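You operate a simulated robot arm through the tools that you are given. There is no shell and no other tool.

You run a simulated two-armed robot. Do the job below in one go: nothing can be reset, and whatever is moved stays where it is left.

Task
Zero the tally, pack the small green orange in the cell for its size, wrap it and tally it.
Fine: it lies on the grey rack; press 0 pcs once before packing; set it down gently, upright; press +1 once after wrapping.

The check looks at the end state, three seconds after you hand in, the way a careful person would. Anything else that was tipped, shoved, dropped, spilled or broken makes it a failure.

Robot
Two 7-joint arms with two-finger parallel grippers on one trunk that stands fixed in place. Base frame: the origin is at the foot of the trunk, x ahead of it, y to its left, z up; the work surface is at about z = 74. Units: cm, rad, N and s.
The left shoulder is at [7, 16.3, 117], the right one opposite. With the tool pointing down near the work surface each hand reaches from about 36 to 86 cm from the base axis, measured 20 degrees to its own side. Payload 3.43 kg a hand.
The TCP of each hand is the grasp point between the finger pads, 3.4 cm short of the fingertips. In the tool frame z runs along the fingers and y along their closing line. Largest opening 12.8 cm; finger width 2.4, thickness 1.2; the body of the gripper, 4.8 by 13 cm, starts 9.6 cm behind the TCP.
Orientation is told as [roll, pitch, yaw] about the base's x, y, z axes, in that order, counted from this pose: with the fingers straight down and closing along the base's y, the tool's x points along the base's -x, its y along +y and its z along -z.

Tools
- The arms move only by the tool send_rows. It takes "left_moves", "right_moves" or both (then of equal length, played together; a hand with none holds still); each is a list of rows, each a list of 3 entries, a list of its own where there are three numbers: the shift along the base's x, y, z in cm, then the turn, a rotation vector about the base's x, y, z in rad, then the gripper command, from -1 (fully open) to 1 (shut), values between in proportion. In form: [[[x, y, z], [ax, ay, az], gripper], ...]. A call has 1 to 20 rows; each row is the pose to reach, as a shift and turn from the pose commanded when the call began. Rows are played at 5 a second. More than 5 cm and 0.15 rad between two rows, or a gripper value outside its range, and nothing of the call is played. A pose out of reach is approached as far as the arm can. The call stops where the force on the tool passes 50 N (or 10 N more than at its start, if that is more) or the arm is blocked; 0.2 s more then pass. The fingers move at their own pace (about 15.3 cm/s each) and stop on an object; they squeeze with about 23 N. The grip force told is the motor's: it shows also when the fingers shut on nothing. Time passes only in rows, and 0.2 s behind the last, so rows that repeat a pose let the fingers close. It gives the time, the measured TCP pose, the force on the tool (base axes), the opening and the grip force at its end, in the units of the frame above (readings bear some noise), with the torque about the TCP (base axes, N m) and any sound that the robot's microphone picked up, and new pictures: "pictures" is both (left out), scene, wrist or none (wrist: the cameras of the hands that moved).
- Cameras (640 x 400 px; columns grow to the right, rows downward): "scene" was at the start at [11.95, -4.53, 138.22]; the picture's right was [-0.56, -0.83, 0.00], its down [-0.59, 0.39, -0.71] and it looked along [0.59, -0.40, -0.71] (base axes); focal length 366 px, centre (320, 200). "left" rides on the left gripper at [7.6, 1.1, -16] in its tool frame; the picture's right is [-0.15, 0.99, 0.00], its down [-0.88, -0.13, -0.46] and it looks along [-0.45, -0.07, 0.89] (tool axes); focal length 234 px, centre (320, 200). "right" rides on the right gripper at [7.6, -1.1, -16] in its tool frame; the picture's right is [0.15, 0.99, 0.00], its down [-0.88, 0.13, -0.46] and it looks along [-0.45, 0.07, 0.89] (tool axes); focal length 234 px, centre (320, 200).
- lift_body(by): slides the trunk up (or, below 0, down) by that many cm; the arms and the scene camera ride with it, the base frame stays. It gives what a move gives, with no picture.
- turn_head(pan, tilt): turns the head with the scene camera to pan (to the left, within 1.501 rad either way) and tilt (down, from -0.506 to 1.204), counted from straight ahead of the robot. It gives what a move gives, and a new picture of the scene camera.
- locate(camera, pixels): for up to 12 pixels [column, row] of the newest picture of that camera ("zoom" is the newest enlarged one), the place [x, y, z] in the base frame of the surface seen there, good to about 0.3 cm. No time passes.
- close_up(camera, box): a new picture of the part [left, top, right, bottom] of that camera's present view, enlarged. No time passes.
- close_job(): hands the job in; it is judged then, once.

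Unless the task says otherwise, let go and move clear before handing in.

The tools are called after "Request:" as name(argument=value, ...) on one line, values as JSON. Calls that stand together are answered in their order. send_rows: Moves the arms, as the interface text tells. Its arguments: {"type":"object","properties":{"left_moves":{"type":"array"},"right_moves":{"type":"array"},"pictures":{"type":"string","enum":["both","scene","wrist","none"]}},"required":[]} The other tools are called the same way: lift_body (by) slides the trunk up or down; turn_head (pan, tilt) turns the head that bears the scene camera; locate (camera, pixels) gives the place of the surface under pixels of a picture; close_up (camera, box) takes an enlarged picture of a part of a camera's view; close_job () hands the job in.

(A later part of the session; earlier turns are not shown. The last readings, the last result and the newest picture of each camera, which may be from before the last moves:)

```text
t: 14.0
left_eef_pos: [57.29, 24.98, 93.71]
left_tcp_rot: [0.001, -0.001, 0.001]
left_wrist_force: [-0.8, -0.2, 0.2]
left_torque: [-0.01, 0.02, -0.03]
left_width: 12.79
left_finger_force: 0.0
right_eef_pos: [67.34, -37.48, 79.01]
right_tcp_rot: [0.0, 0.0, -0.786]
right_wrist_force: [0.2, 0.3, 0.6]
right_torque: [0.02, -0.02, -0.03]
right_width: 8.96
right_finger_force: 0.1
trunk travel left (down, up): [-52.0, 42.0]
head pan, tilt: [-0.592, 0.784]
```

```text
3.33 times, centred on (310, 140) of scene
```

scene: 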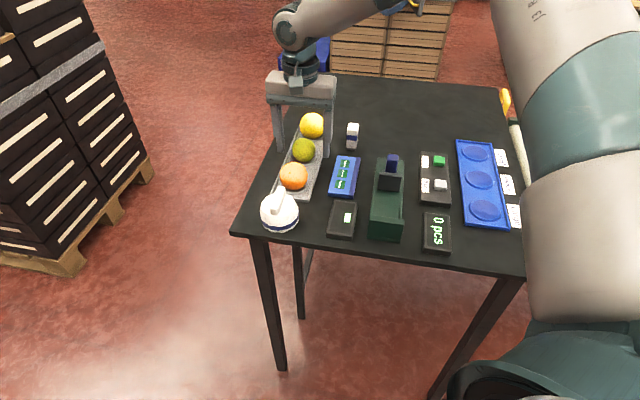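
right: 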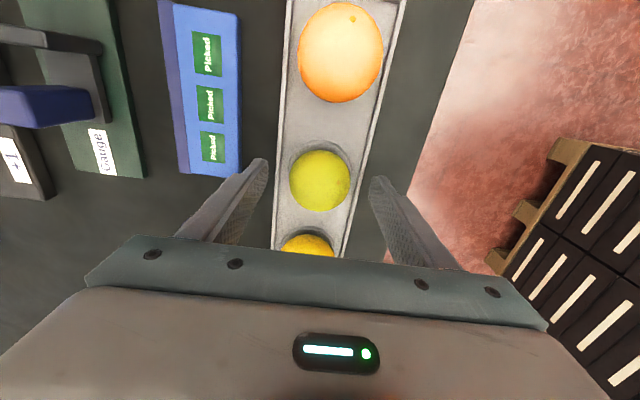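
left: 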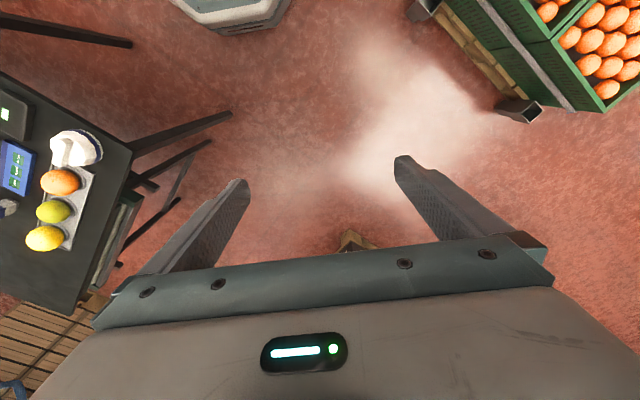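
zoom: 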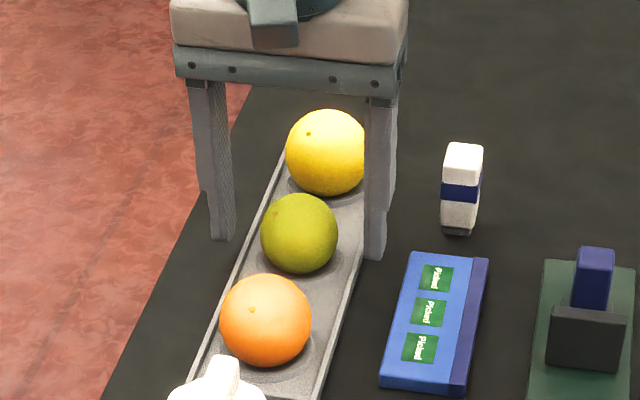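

The green fruit is centred between the fingers and clear of the rims. I'll close gradually.

Request:
send_rows(right_moves=[[[0, 0, 0], [0, 0, 0], -0.1], [[0, 0, 0], [0, 0, 0], 0.1], [[0, 0, 0], [0, 0, 0], 0.2], [[0, 0, 0], [0, 0, 0], 0.3], [[0, 0, 0], [0, 0, 0], 0.3]], pictures="both")

Request:
close_up(camera="right", box=[230, 100, 410, 260])

```text
t: 15.2
left_eef_pos: [57.33, 24.99, 93.72]
left_tcp_rot: [0.001, 0.001, 0.003]
left_wrist_force: [0.3, -0.8, 0.3]
left_torque: [-0.01, -0.01, 0.0]
left_width: 12.82
left_finger_force: 0.1
right_eef_pos: [67.12, -37.5, 79.02]
right_tcp_rot: [0.001, 0.0, -0.785]
right_wrist_force: [-0.7, 0.1, 0.1]
right_torque: [-0.05, -0.01, 0.01]
right_width: 5.02
right_finger_force: 23.1
trunk travel left (down, up): [-52.0, 42.0]
head pan, tilt: [-0.592, 0.784]
```

scene: 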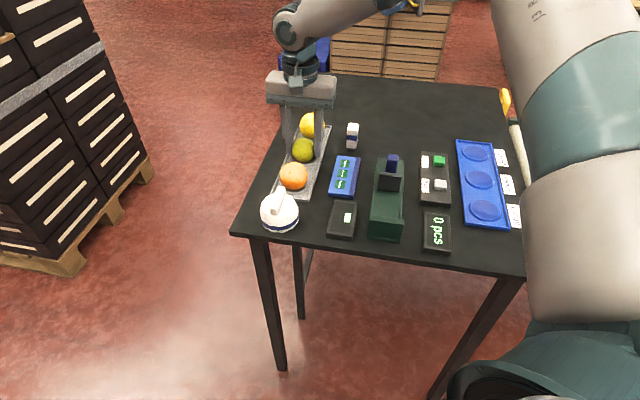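
right: 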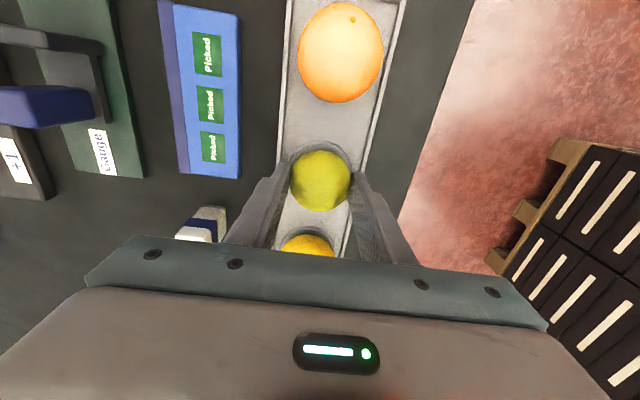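

```text
2.50 times, centred on (320, 180) of right
```

zoom: 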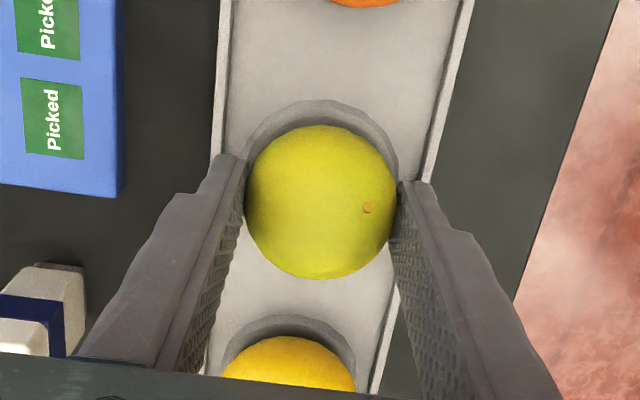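

The fingers hold the fruit at 5.02 cm width. I'll lift it straight up.

Request:
send_rows(right_moves=[[[0, 0, 0.5], [0, 0, 0], 0.3], [[0, 0, 1.5], [0, 0, 0], 0.3], [[0, 0, 3.5], [0, 0, 0], 0.3], [[0, 0, 6.5], [0, 0, 0], 0.3], [[0, 0, 9.5], [0, 0, 0], 0.3], [[0, 0, 12], [0, 0, 0], 0.3]], pictures="both")

Request:
close_up(camera="right", box=[230, 100, 410, 260])

```text
t: 16.6
left_eef_pos: [57.21, 24.88, 93.74]
left_tcp_rot: [0.0, -0.001, 0.0]
left_wrist_force: [-1.0, -0.1, 0.1]
left_torque: [-0.01, 0.0, 0.02]
left_width: 12.81
left_finger_force: 0.1
right_eef_pos: [67.08, -37.27, 91.21]
right_tcp_rot: [0.001, 0.0, -0.784]
right_wrist_force: [-1.0, -0.4, -0.1]
right_torque: [0.0, -0.02, 0.0]
right_width: 5.05
right_finger_force: 23.1
trunk travel left (down, up): [-52.0, 42.0]
head pan, tilt: [-0.592, 0.784]
```

scene: 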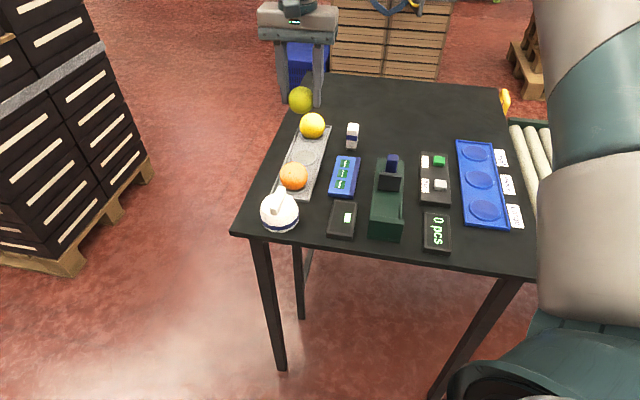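
right: 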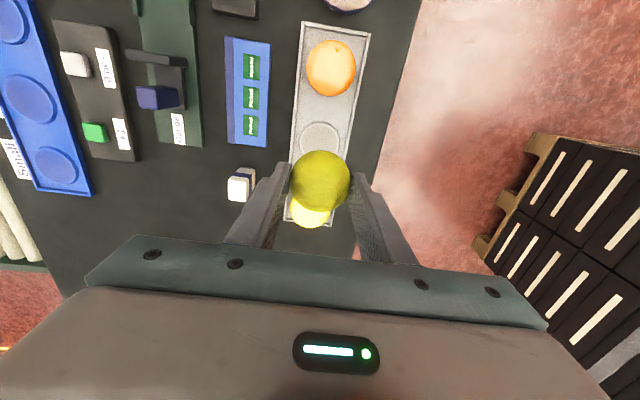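

```text
2.50 times, centred on (320, 180) of right
```

zoom: 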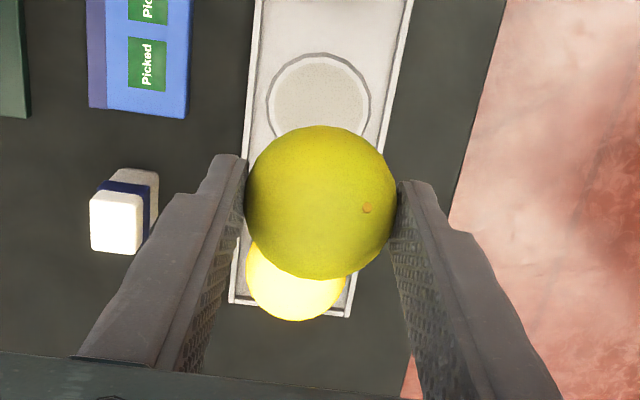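

The fruit is lifted clear and steady, and the orange and yellow fruits are undisturbed. Next I'll find the exact centre of the Small cup from the scene camera.

Request:
close_up(camera="scene", box=[450, 132, 514, 172])

```text
10.00 times, centred on (482, 152) of scene
```

zoom: 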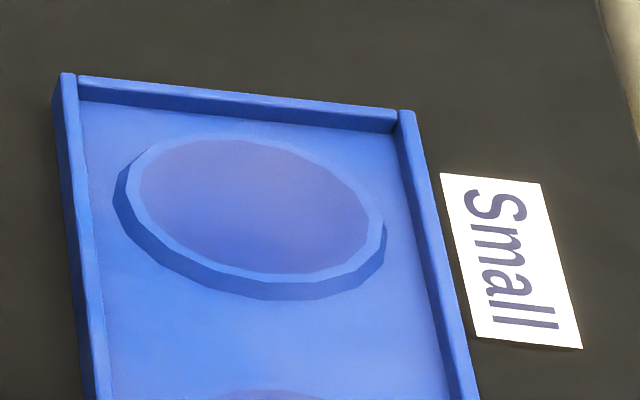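

The Small cup appears as a raised dish with its centre near zoom pixel (256,206). I'll locate its rim, centre, the tray floor and edges.

Request:
locate(camera="zoom", pixels=[[135, 180], [377, 228], [240, 143], [270, 270], [256, 206], [180, 260], [330, 165], [200, 340], [68, 120], [430, 230], [100, 200], [405, 200]])

Request:
locate(camera="right", pixels=[[55, 164], [36, 165], [76, 166], [54, 148], [57, 182], [64, 190], [31, 95], [35, 185], [92, 190]])

Request:
close_up(camera="right", box=[0, 60, 160, 220])

```text
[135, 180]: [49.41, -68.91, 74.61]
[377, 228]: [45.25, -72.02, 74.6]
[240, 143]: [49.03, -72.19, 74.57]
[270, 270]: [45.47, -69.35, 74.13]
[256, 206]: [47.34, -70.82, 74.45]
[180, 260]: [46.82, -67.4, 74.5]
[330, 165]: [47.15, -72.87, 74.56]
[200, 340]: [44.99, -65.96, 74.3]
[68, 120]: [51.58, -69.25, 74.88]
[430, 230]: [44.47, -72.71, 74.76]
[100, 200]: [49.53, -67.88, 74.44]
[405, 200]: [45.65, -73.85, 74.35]
```

```text
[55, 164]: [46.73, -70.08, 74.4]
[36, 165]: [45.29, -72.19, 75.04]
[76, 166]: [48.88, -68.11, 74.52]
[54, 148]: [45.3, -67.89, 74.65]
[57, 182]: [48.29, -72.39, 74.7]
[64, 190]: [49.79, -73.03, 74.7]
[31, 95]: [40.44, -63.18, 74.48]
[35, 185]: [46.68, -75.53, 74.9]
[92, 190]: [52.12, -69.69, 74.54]
```

```text
2.50 times, centred on (80, 140) of right
```

zoom: 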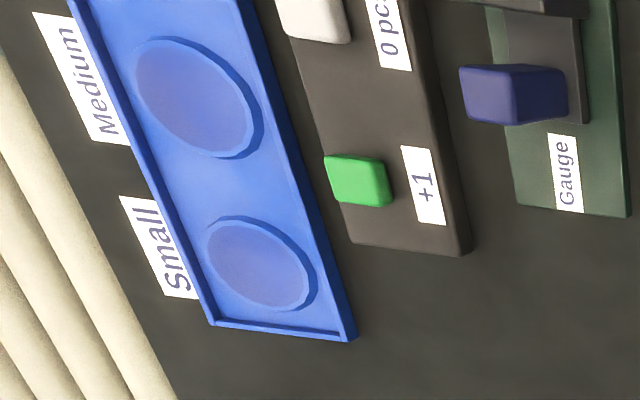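

The Small cup's centre averages to about (47.1,-70.4), rim z≈74.6. I'll carry the fruit over at the current height.

Request:
send_rows(right_moves=[[[-2, -3.3, 0], [0, 0, 0], 0.3], [[-4.4, -7.3, 0], [0, 0, 0], 0.3], [[-6.8, -11.3, 0], [0, 0, 0], 0.3], [[-9.2, -15.3, 0], [0, 0, 0], 0.3], [[-11.6, -19.3, 0], [0, 0, 0], 0.3], [[-14, -23.3, 0], [0, 0, 0], 0.3], [[-16.4, -27.3, 0], [0, 0, 0], 0.3], [[-18.6, -31, 0], [0, 0, 0], 0.3], [[-20, -33.1, 0], [0, 0, 0], 0.3], [[-20, -33.1, 0], [0, 0, 0], 0.3]], pictures="both")

Request:
close_up(camera="right", box=[240, 60, 400, 220])

```text
t: 18.8
left_eef_pos: [57.26, 24.95, 93.78]
left_tcp_rot: [0.0, 0.002, 0.002]
left_wrist_force: [0.1, 0.4, -0.1]
left_torque: [-0.03, -0.02, -0.03]
left_width: 12.78
left_finger_force: 0.0
right_eef_pos: [47.46, -70.49, 90.93]
right_tcp_rot: [0.001, -0.001, -0.787]
right_wrist_force: [0.4, 0.0, -1.2]
right_torque: [0.01, 0.01, -0.03]
right_width: 5.0
right_finger_force: 22.8
trunk travel left (down, up): [-52.0, 42.0]
head pan, tilt: [-0.592, 0.784]
```

scene: 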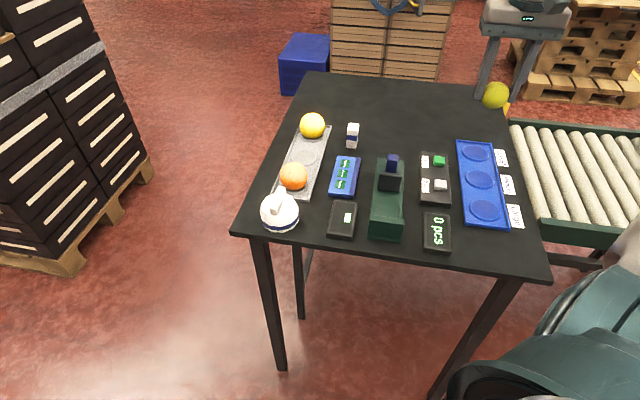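
right: 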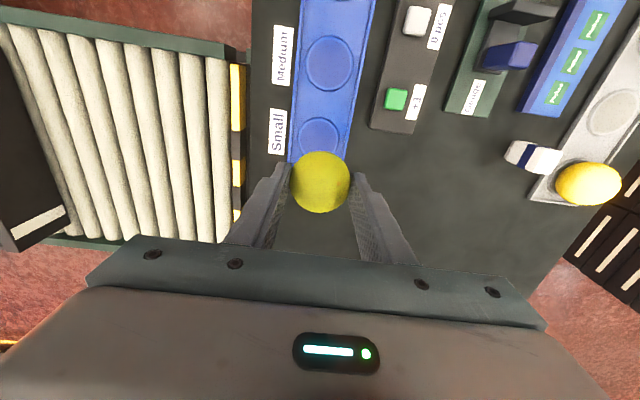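

```text
2.50 times, centred on (320, 140) of right
```

zoom: 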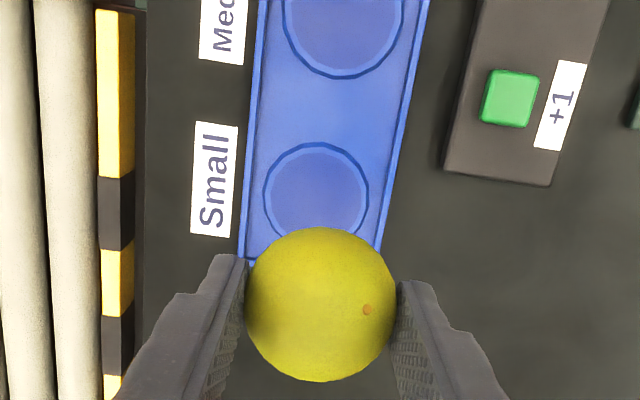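

The cup centre at wrist pixel (318.4,138.4) is about 0.4 cm off the tool axis. I'll correct by (-0.45,+0.12) while descending to about 4 cm above the cup.

Request:
send_rows(right_moves=[[[-0.2, 0.05, -1], [0, 0, 0], 0.3], [[-0.45, 0.12, -3], [0, 0, 0], 0.3], [[-0.45, 0.12, -5], [0, 0, 0], 0.3], [[-0.45, 0.12, -7], [0, 0, 0], 0.3], [[-0.45, 0.12, -8], [0, 0, 0], 0.3]], pictures="both")

Request:
close_up(camera="right", box=[240, 80, 400, 240])

Request:
close_up(camera="scene", box=[440, 90, 530, 190])

```text
t: 20.0
left_eef_pos: [57.34, 24.95, 93.78]
left_tcp_rot: [0.001, 0.0, 0.001]
left_wrist_force: [-0.2, 0.1, -0.5]
left_torque: [0.0, -0.02, -0.01]
left_width: 12.79
left_finger_force: 0.1
right_eef_pos: [46.67, -70.35, 82.97]
right_tcp_rot: [0.0, 0.001, -0.786]
right_wrist_force: [-1.0, 0.0, -0.5]
right_torque: [0.01, -0.02, -0.02]
right_width: 5.06
right_finger_force: 22.7
trunk travel left (down, up): [-52.0, 42.0]
head pan, tilt: [-0.592, 0.784]
```

scene: 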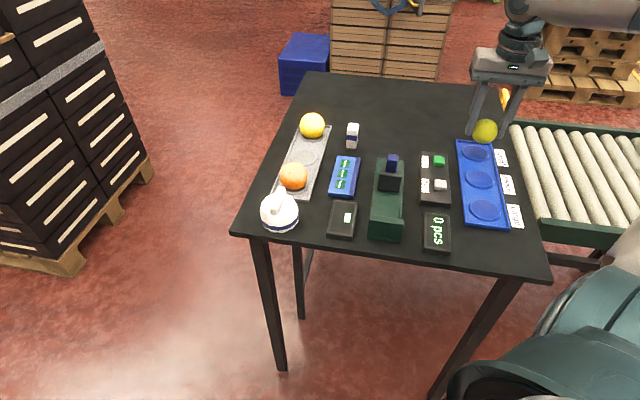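
right: 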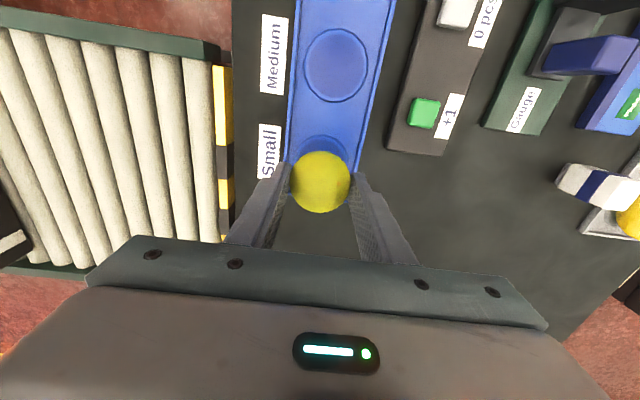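

```text
2.50 times, centred on (320, 160) of right
```

zoom: 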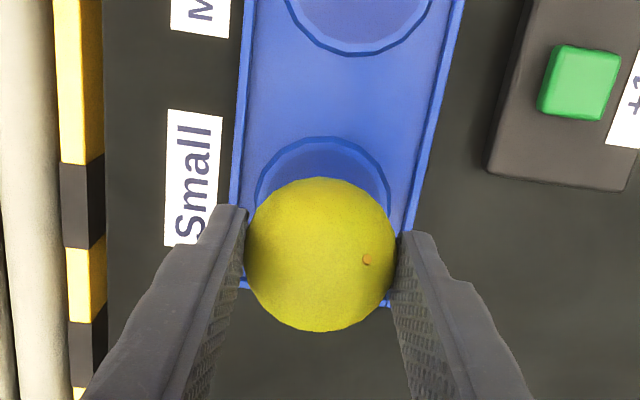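

```text
4.00 times, centred on (485, 140) of scene
```

zoom: 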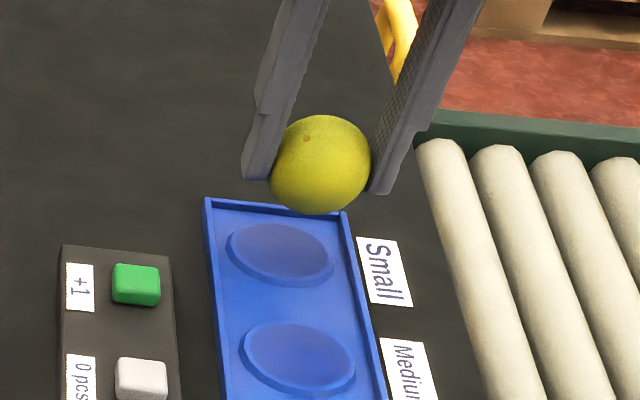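

The cup ring in the zoom (255–390 wide, top at 137) shows I'm now about 0.38 cm short in x. I'll correct by (+0.37,-0.07) and come down to about 1.5 cm above the cup.

Request:
send_rows(right_moves=[[[0.2, -0.04, 0], [0, 0, 0], 0.3], [[0.37, -0.07, -0.7], [0, 0, 0], 0.3], [[0.37, -0.07, -1.5], [0, 0, 0], 0.3], [[0.37, -0.07, -2.3], [0, 0, 0], 0.3], [[0.37, -0.07, -2.3], [0, 0, 0], 0.3]], pictures="both")

Request:
close_up(camera="right", box=[240, 80, 400, 240])

Request:
close_up(camera="scene", box=[440, 90, 530, 190])

```text
t: 21.2
left_eef_pos: [57.37, 24.98, 93.76]
left_tcp_rot: [-0.001, 0.001, 0.002]
left_wrist_force: [-0.9, 0.1, -0.6]
left_torque: [0.01, -0.01, -0.03]
left_width: 12.79
left_finger_force: 0.0
right_eef_pos: [47.08, -70.64, 80.82]
right_tcp_rot: [0.0, -0.001, -0.788]
right_wrist_force: [-0.1, 0.1, -0.6]
right_torque: [-0.02, 0.0, -0.03]
right_width: 5.04
right_finger_force: 22.6
trunk travel left (down, up): [-52.0, 42.0]
head pan, tilt: [-0.592, 0.784]
```

scene: 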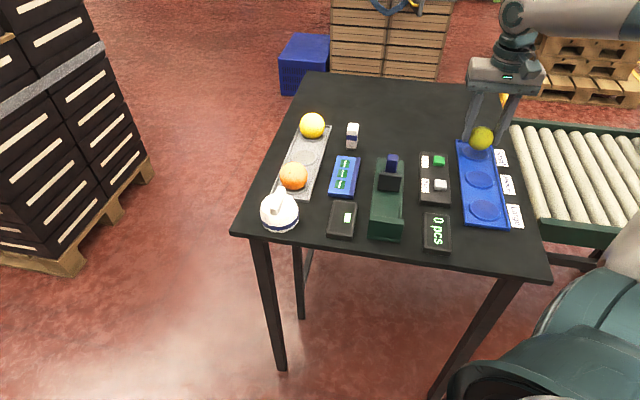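
right: 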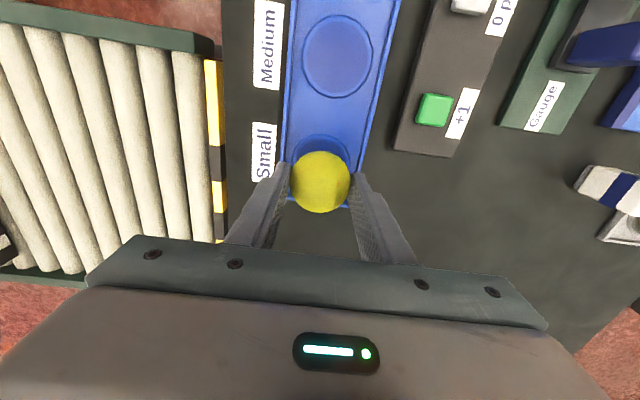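

```text
2.50 times, centred on (320, 160) of right
```

zoom: 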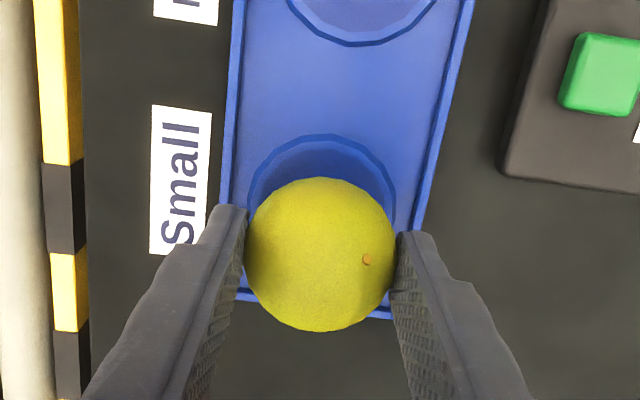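

```text
4.00 times, centred on (485, 140) of scene
```

zoom: 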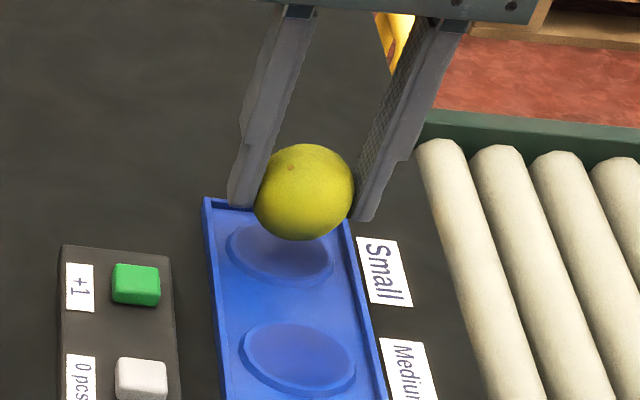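

The cup centre estimate is consistent at about (46.95,-70.42). I'll apply a small correction (-0.1,+0.2) and descend to within a few millimetres of the cup.

Request:
send_rows(right_moves=[[[-0.1, 0.2, 0], [0, 0, 0], 0.3], [[-0.1, 0.2, -0.5], [0, 0, 0], 0.3], [[-0.1, 0.2, -1.0], [0, 0, 0], 0.3], [[-0.1, 0.2, -1.3], [0, 0, 0], 0.3], [[-0.1, 0.2, -1.3], [0, 0, 0], 0.3]], pictures="both")

Request:
close_up(camera="scene", box=[440, 90, 530, 190])

Request:
close_up(camera="right", box=[240, 80, 400, 240])

```text
t: 22.4
left_eef_pos: [57.48, 24.98, 93.74]
left_tcp_rot: [-0.001, 0.0, 0.002]
left_wrist_force: [-0.3, 0.3, -1.5]
left_torque: [0.0, -0.02, -0.05]
left_width: 12.81
left_finger_force: 0.0
right_eef_pos: [46.82, -70.26, 79.49]
right_tcp_rot: [0.0, 0.0, -0.785]
right_wrist_force: [-0.1, 0.0, 0.6]
right_torque: [0.02, 0.01, 0.02]
right_width: 5.02
right_finger_force: 22.7
trunk travel left (down, up): [-52.0, 42.0]
head pan, tilt: [-0.592, 0.784]
```

scene: 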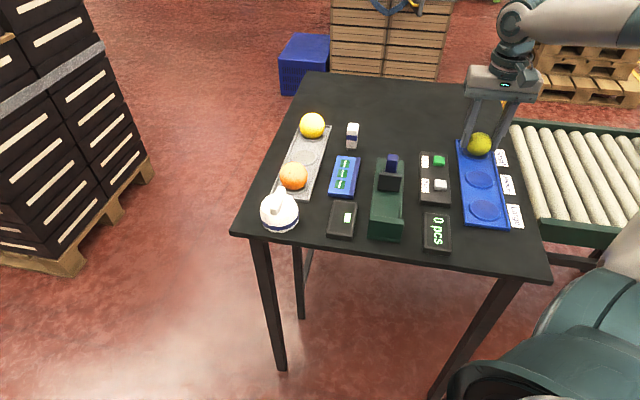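
right: 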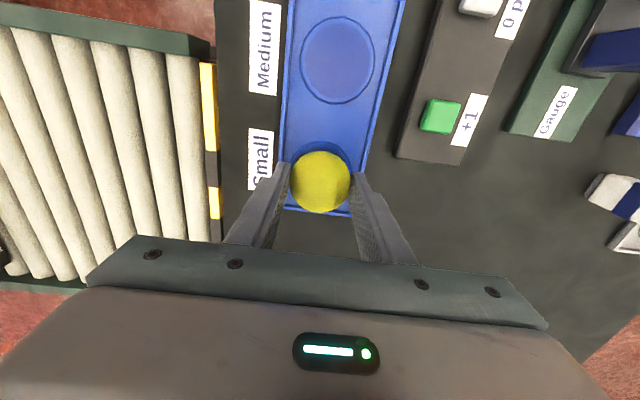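

```text
4.00 times, centred on (485, 140) of scene
```

zoom: 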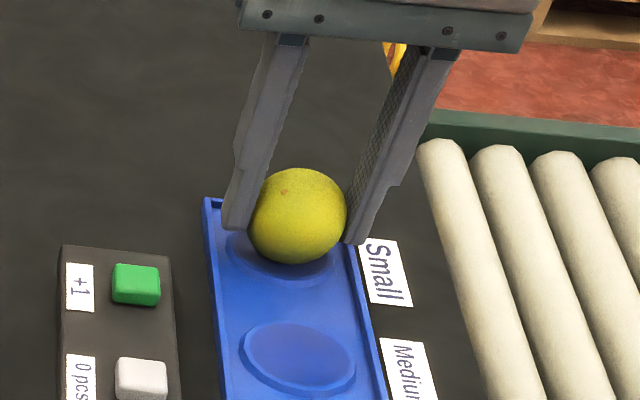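

```text
2.50 times, centred on (320, 160) of right
```

zoom: 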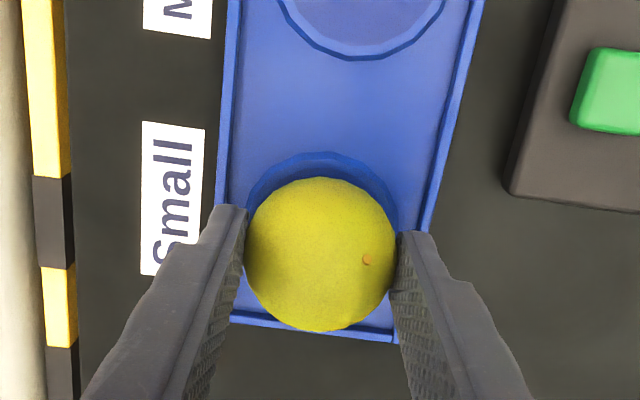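

Alignment is within about 0.1 cm now and the fruit is just above the dish. I'll lower in very small steps watching the vertical force.

Request:
send_rows(right_moves=[[[-0.05, 0.05, -0.1], [0, 0, 0], 0.3], [[-0.05, 0.05, -0.2], [0, 0, 0], 0.3], [[-0.05, 0.05, -0.2], [0, 0, 0], 0.3]], pictures="none")

```text
t: 23.2
left_eef_pos: [57.31, 24.97, 93.76]
left_tcp_rot: [0.001, 0.0, 0.003]
left_wrist_force: [0.8, -0.2, 0.0]
left_torque: [-0.01, 0.01, 0.0]
left_width: 12.82
left_finger_force: 0.0
right_eef_pos: [46.93, -70.4, 79.26]
right_tcp_rot: [0.0, 0.0, -0.785]
right_wrist_force: [0.3, 0.7, -0.1]
right_torque: [0.02, 0.05, -0.01]
right_width: 5.02
right_finger_force: 23.1
trunk travel left (down, up): [-52.0, 42.0]
head pan, tilt: [-0.592, 0.784]
```

No contact yet at z=79.26. Two more millimetres down.

Request:
send_rows(right_moves=[[[0, 0, -0.1], [0, 0, 0], 0.3], [[0, 0, -0.2], [0, 0, 0], 0.3], [[0, 0, -0.2], [0, 0, 0], 0.3]], pictures="none")

```text
t: 24.0
left_eef_pos: [57.27, 24.95, 93.71]
left_tcp_rot: [-0.002, 0.0, 0.004]
left_wrist_force: [0.3, 0.4, -0.2]
left_torque: [0.0, 0.0, 0.02]
left_width: 12.78
left_finger_force: 0.1
right_eef_pos: [46.9, -70.18, 79.07]
right_tcp_rot: [0.0, -0.001, -0.785]
right_wrist_force: [-0.6, 0.2, -0.6]
right_torque: [0.0, 0.02, 0.0]
right_width: 5.04
right_finger_force: 22.5
trunk travel left (down, up): [-52.0, 42.0]
head pan, tilt: [-0.592, 0.784]
```

Still no contact force at z≈79.07. I'll go down another 2 mm and look.

Request:
send_rows(right_moves=[[[0, 0, -0.1], [0, 0, 0], 0.3], [[0, 0, -0.2], [0, 0, 0], 0.3], [[0, 0, -0.2], [0, 0, 0], 0.3]], pictures="both")

Request:
close_up(camera="scene", box=[450, 110, 520, 180])

Request:
close_up(camera="right", box=[240, 80, 400, 240])

```text
t: 24.8
left_eef_pos: [57.31, 24.95, 93.73]
left_tcp_rot: [-0.001, 0.0, 0.002]
left_wrist_force: [-0.7, 0.3, -0.1]
left_torque: [0.01, -0.01, 0.02]
left_width: 12.81
left_finger_force: 0.1
right_eef_pos: [46.98, -70.29, 79.01]
right_tcp_rot: [0.0, 0.0, -0.784]
right_wrist_force: [-0.7, 0.6, 3.6]
right_torque: [0.01, 0.11, -0.03]
right_width: 5.04
right_finger_force: 23.4
trunk travel left (down, up): [-52.0, 42.0]
head pan, tilt: [-0.592, 0.784]
```

scene: 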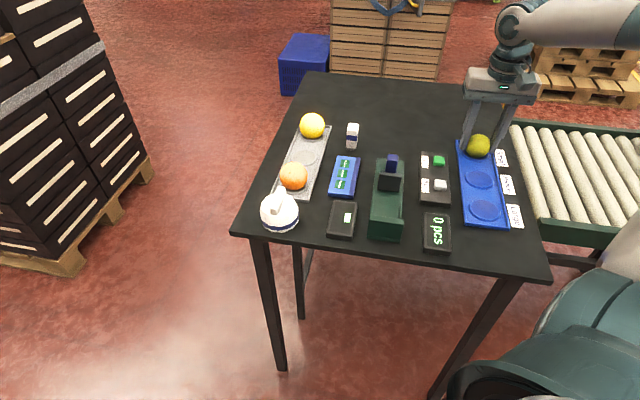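
right: 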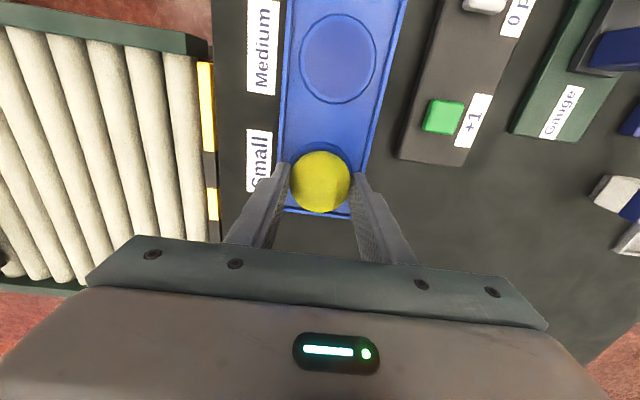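

```text
5.71 times, centred on (485, 145) of scene
```

zoom: 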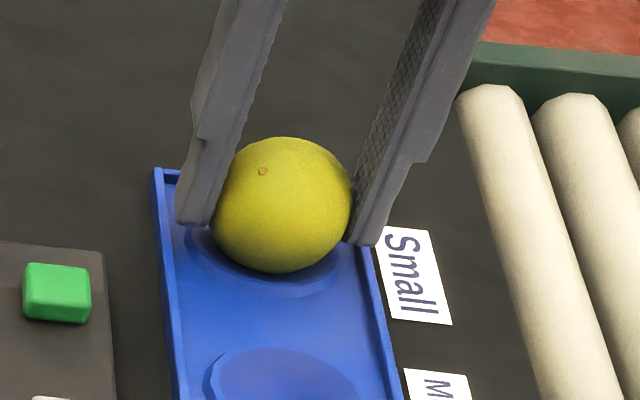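

```text
2.50 times, centred on (320, 160) of right
```

zoom: 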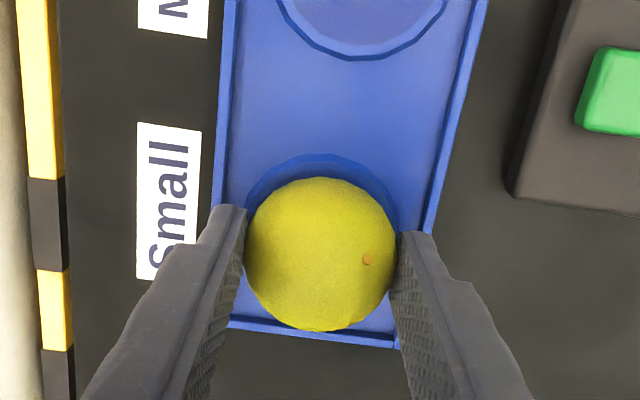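

Vertical force rose to 3.6 N, so the fruit seems to have just touched down. I'll hold and take another reading to confirm.

Request:
send_rows(right_moves=[[[0, 0, 0], [0, 0, 0], 0.3], [[0, 0, 0], [0, 0, 0], 0.3]], pictures="none")

Request:
locate(camera="scene", pixels=[[478, 135], [500, 150], [496, 152], [472, 148], [468, 150], [480, 156], [512, 165]])

```text
t: 25.4
left_eef_pos: [57.3, 25.05, 93.77]
left_tcp_rot: [-0.001, -0.001, 0.001]
left_wrist_force: [0.7, -0.1, -1.0]
left_torque: [0.01, 0.01, -0.02]
left_width: 12.82
left_finger_force: 0.1
right_eef_pos: [46.91, -70.31, 78.86]
right_tcp_rot: [-0.001, -0.001, -0.786]
right_wrist_force: [-2.2, -1.0, 5.3]
right_torque: [-0.02, 0.06, -0.05]
right_width: 5.02
right_finger_force: 23.4
trunk travel left (down, up): [-52.0, 42.0]
head pan, tilt: [-0.592, 0.784]
```

```text
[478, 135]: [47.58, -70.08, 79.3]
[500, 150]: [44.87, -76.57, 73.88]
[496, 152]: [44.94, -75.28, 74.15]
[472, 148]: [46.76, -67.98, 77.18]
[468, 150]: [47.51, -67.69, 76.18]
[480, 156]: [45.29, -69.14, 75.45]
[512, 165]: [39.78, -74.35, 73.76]
```

About 5 N upward: the fruit rests on the dish. I'll open the fingers gradually.

Request:
send_rows(right_moves=[[[0, 0, 0], [0, 0, 0], 0.2], [[0, 0, 0], [0, 0, 0], 0.17], [[0, 0, 0], [0, 0, 0], 0.13], [[0, 0, 0], [0, 0, 0], 0.08], [[0, 0, 0], [0, 0, 0], 0.0], [[0, 0, 0], [0, 0, 0], -0.1], [[0, 0, 0], [0, 0, 0], -0.2]], pictures="both")

Request:
close_up(camera="scene", box=[450, 110, 520, 180])

Request:
close_up(camera="right", box=[240, 80, 400, 240])

```text
t: 27.0
left_eef_pos: [57.27, 25.05, 93.59]
left_tcp_rot: [0.001, 0.0, 0.001]
left_wrist_force: [0.1, 0.1, 0.3]
left_torque: [0.01, -0.01, -0.03]
left_width: 12.8
left_finger_force: 0.0
right_eef_pos: [46.91, -70.4, 78.88]
right_tcp_rot: [-0.001, -0.001, -0.784]
right_wrist_force: [0.6, 0.4, -0.1]
right_torque: [0.03, -0.01, -0.01]
right_width: 7.71
right_finger_force: 0.0
trunk travel left (down, up): [-52.0, 42.0]
head pan, tilt: [-0.592, 0.784]
```

scene: 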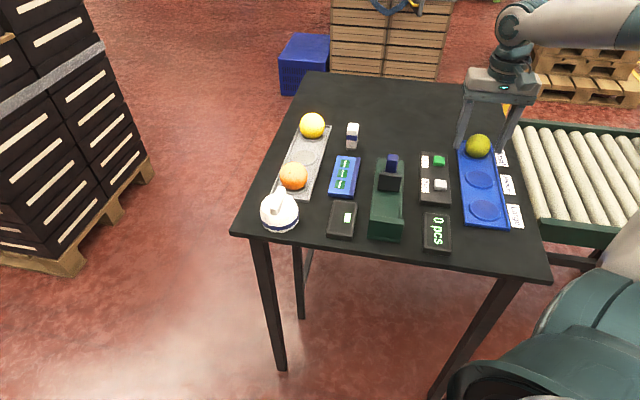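
right: 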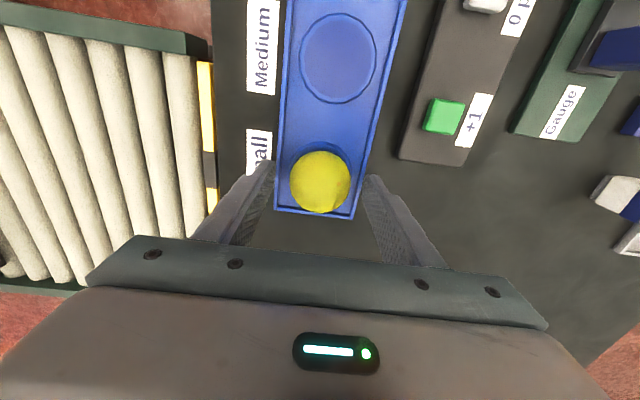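

```text
5.71 times, centred on (485, 145) of scene
```

zoom: 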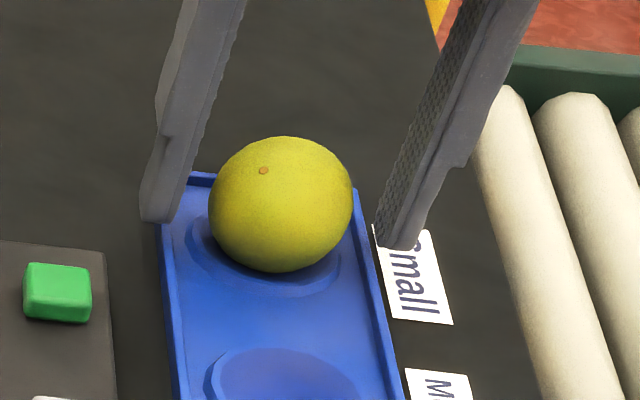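

```text
2.50 times, centred on (320, 160) of right
```

zoom: 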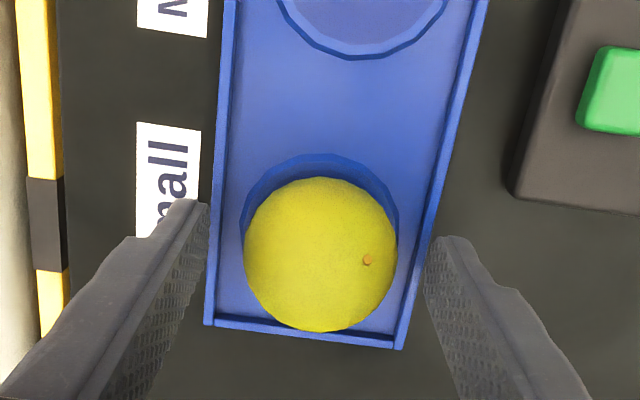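

The fruit stays put in the Small cup, stem orientation unchanged. I'll rise straight up, then travel to above the white cap at about (54.4,-24.3).

Request:
send_rows(right_moves=[[[0, 0, 1], [0, 0, 0], -0.2], [[0, 0, 3.5], [0, 0, 0], -0.2], [[0, 0, 7], [0, 0, 0], -0.2], [[0, 0, 10.5], [0, 0, 0], -0.2], [[0, 0, 14], [0, 0, 0], -0.2], [[0, 0, 14], [0, 0, 0], -0.2]], pictures="both")

Request:
close_up(camera="right", box=[240, 60, 400, 220])

Request:
close_up(camera="scene", box=[450, 110, 520, 180])

```text
t: 28.4
left_eef_pos: [57.23, 24.84, 93.75]
left_tcp_rot: [0.0, 0.002, 0.003]
left_wrist_force: [0.6, 0.8, 0.7]
left_torque: [0.0, 0.0, 0.0]
left_width: 12.81
left_finger_force: 0.1
right_eef_pos: [47.17, -70.45, 92.85]
right_tcp_rot: [0.0, 0.002, -0.786]
right_wrist_force: [0.7, -0.1, -0.5]
right_torque: [0.01, -0.01, 0.04]
right_width: 7.67
right_finger_force: 0.0
trunk travel left (down, up): [-52.0, 42.0]
head pan, tilt: [-0.592, 0.784]
```

scene: 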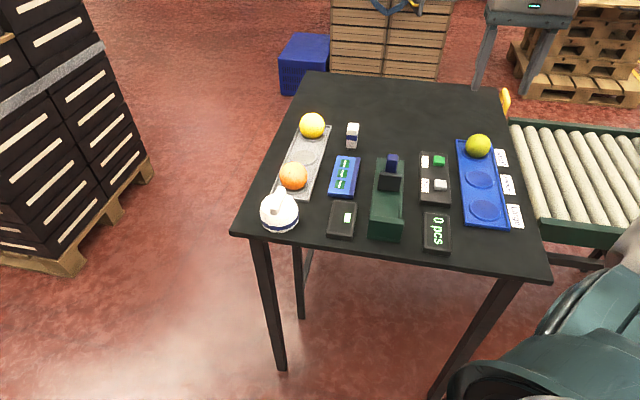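
right: 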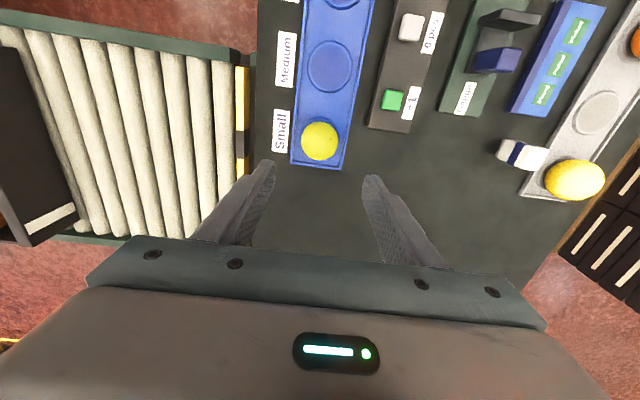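

```text
2.50 times, centred on (320, 140) of right
```

zoom: 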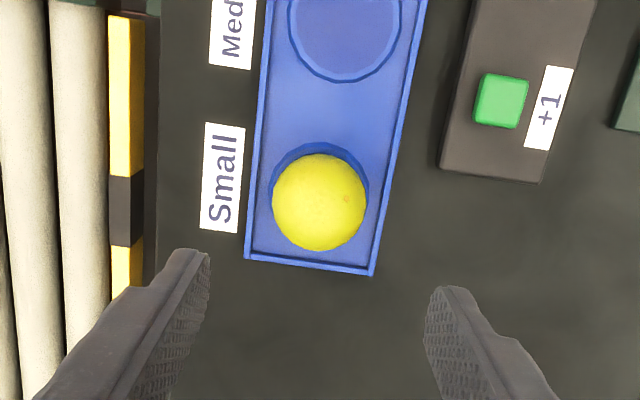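

```text
5.71 times, centred on (485, 145) of scene
```

zoom: 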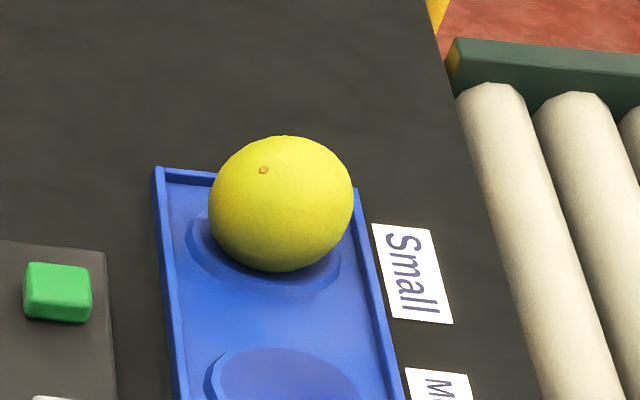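

The fruit sits well in the Small cup. Now I'll move over to the cap for a close look from above.

Request:
send_rows(right_moves=[[[0.5, 3, 0], [0, 0, 0], -0.2], [[1.1, 7, 0], [0, 0, 0], -0.2], [[1.8, 11.3, 0], [0, 0, 0], -0.2], [[2.5, 15.6, 0], [0, 0, 0], -0.2], [[3.2, 19.9, 0], [0, 0, 0], -0.2], [[3.9, 24.2, 0], [0, 0, 0], -0.2], [[4.6, 28.5, 0], [0, 0, 0], -0.2], [[5.3, 32.8, 0], [0, 0, 0], -0.2], [[6.0, 37.1, 0], [0, 0, 0], -0.2], [[6.7, 41.4, 0], [0, 0, 0], -0.2], [[7.2, 44.5, 0], [0, 0, 0], -0.2], [[7.3, 46, 0], [0, 0, 0], -0.2], [[7.3, 46, 0], [0, 0, 0], -0.2]], pictures="both")

Request:
close_up(camera="right", box=[240, 60, 400, 220])

Request:
close_up(camera="scene", box=[245, 175, 315, 245])

```text
t: 31.2
left_eef_pos: [57.39, 24.94, 93.78]
left_tcp_rot: [0.001, 0.0, 0.001]
left_wrist_force: [-1.0, 0.5, -0.3]
left_torque: [0.01, 0.0, 0.05]
left_width: 12.81
left_finger_force: 0.1
right_eef_pos: [54.48, -24.36, 92.83]
right_tcp_rot: [0.0, 0.002, -0.784]
right_wrist_force: [-0.8, 0.2, 0.4]
right_torque: [-0.01, 0.0, 0.03]
right_width: 7.67
right_finger_force: 0.1
trunk travel left (down, up): [-52.0, 42.0]
head pan, tilt: [-0.592, 0.784]
```

scene: 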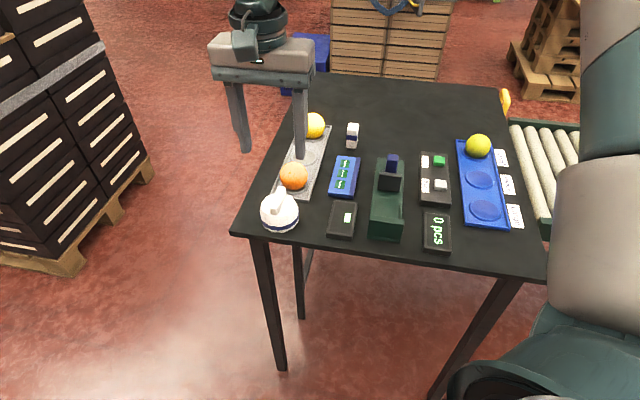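
right: 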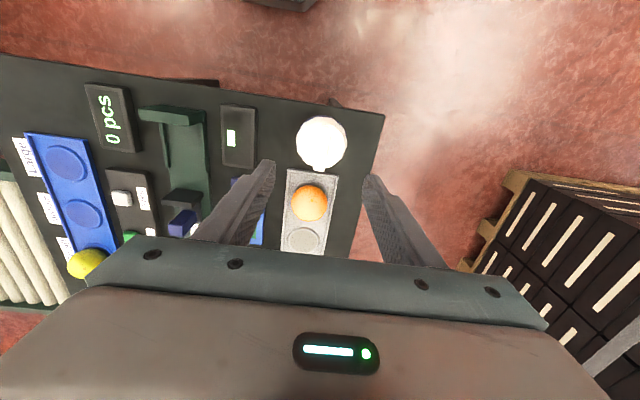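

```text
2.50 times, centred on (320, 140) of right
```

zoom: 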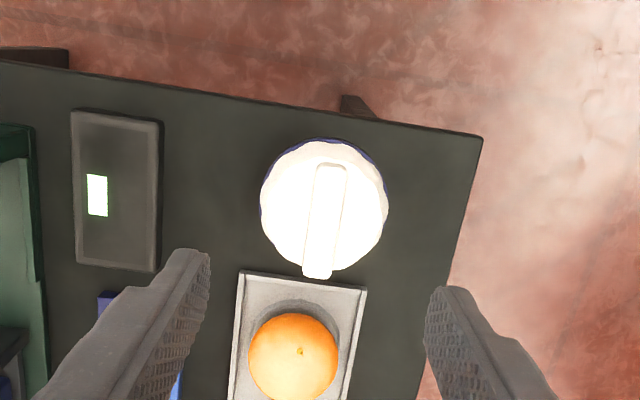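

```text
5.71 times, centred on (280, 210) of scene
```

zoom: 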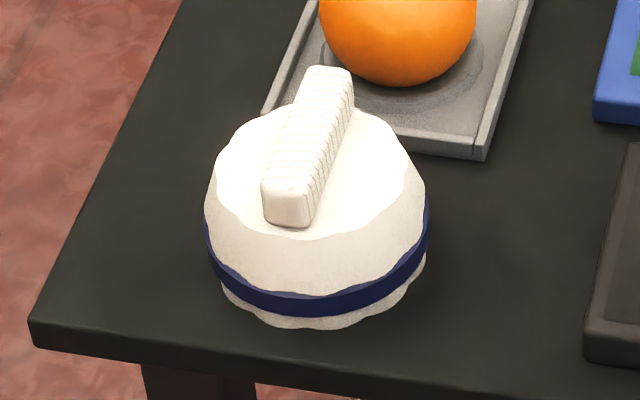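

The cap lies under the hand; its grip fin (zoom (331,165)–(318,277)) is nearly parallel to the finger width direction, as needed. I'll locate the fin's ends, edges and the cap outline.

Request:
close_up(camera="right", box=[285, 105, 360, 180])

Request:
locate(camera="right", pixels=[[324, 128], [321.5, 148], [319, 168], [305, 148], [338, 145], [298, 145], [345, 143], [322, 117], [310, 165]])

```text
5.33 times, centred on (322, 142) of right
```

zoom: 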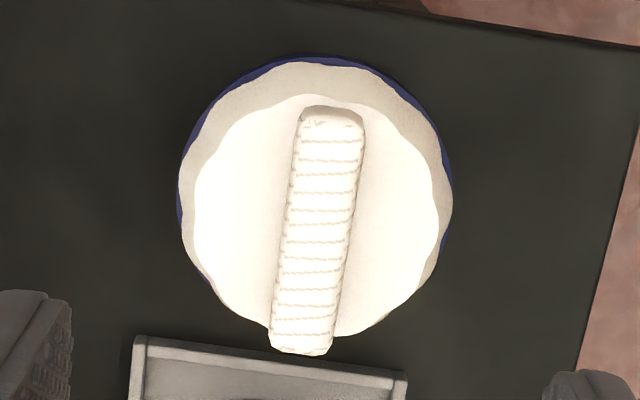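

```text
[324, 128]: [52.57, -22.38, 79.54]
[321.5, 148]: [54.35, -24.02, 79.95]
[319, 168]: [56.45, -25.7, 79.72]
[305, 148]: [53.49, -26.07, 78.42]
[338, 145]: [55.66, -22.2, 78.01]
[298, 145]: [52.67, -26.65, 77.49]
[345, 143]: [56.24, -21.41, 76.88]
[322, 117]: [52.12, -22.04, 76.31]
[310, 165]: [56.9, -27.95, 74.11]
```

The fin is aligned with the fingers (top z≈79.8, about 1.45 cm thick, centre ≈(54.5,-24.15)), and the cap's shoulder is at z≈78.2. I'll narrow the opening to ~4 cm and descend to just above the fin.

Request:
send_rows(right_moves=[[[0.06, 0.18, -2], [0, 0, 0], 0.1], [[0.06, 0.18, -4.5], [0, 0, 0], 0.35], [[0.06, 0.18, -6.5], [0, 0, 0], 0.35], [[0.06, 0.18, -8], [0, 0, 0], 0.35], [[0.06, 0.18, -8.8], [0, 0, 0], 0.35], [[0.06, 0.18, -8.8], [0, 0, 0], 0.35]], pictures="both")

Request:
close_up(camera="right", box=[260, 110, 380, 230])

Request:
close_up(camera="scene", box=[235, 155, 325, 245])

```text
t: 32.6
left_eef_pos: [57.28, 25.0, 93.64]
left_tcp_rot: [0.0, -0.001, 0.002]
left_wrist_force: [0.3, -0.6, -1.0]
left_torque: [0.0, 0.03, 0.0]
left_width: 12.8
left_finger_force: 0.0
right_eef_pos: [54.16, -24.02, 83.8]
right_tcp_rot: [0.001, -0.001, -0.785]
right_wrist_force: [-0.5, -0.1, -0.9]
right_torque: [-0.02, 0.01, -0.05]
right_width: 4.17
right_finger_force: 0.0
trunk travel left (down, up): [-52.0, 42.0]
head pan, tilt: [-0.592, 0.784]
```

scene: 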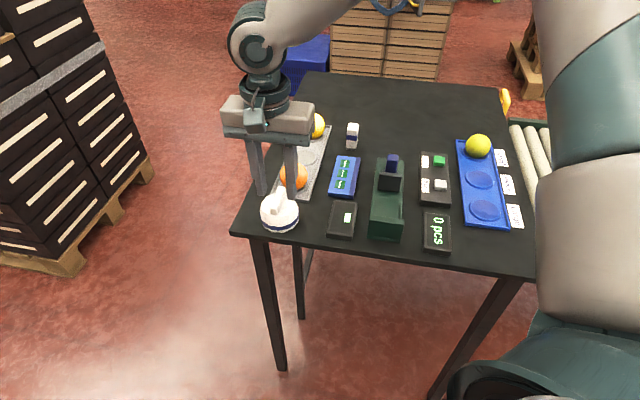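
right: 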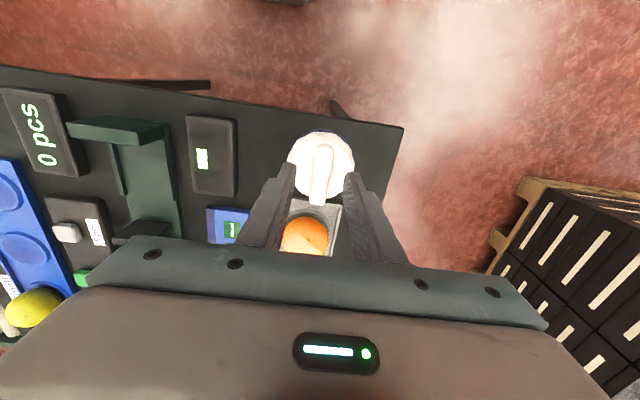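

```text
3.33 times, centred on (320, 170) of right
```

zoom: 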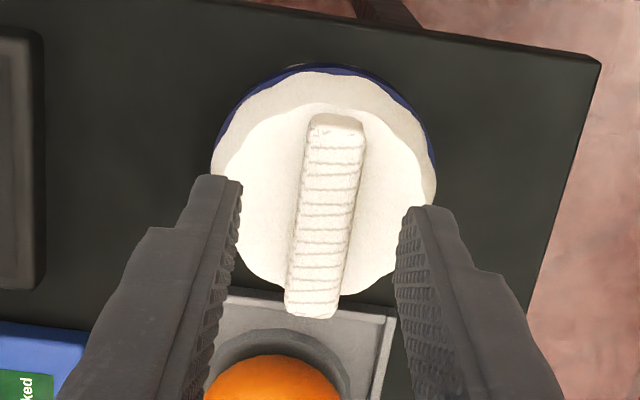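

```text
4.44 times, centred on (280, 200) of scene
```

zoom: 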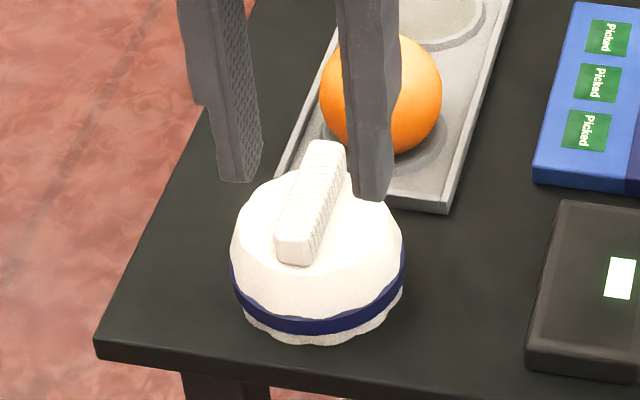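

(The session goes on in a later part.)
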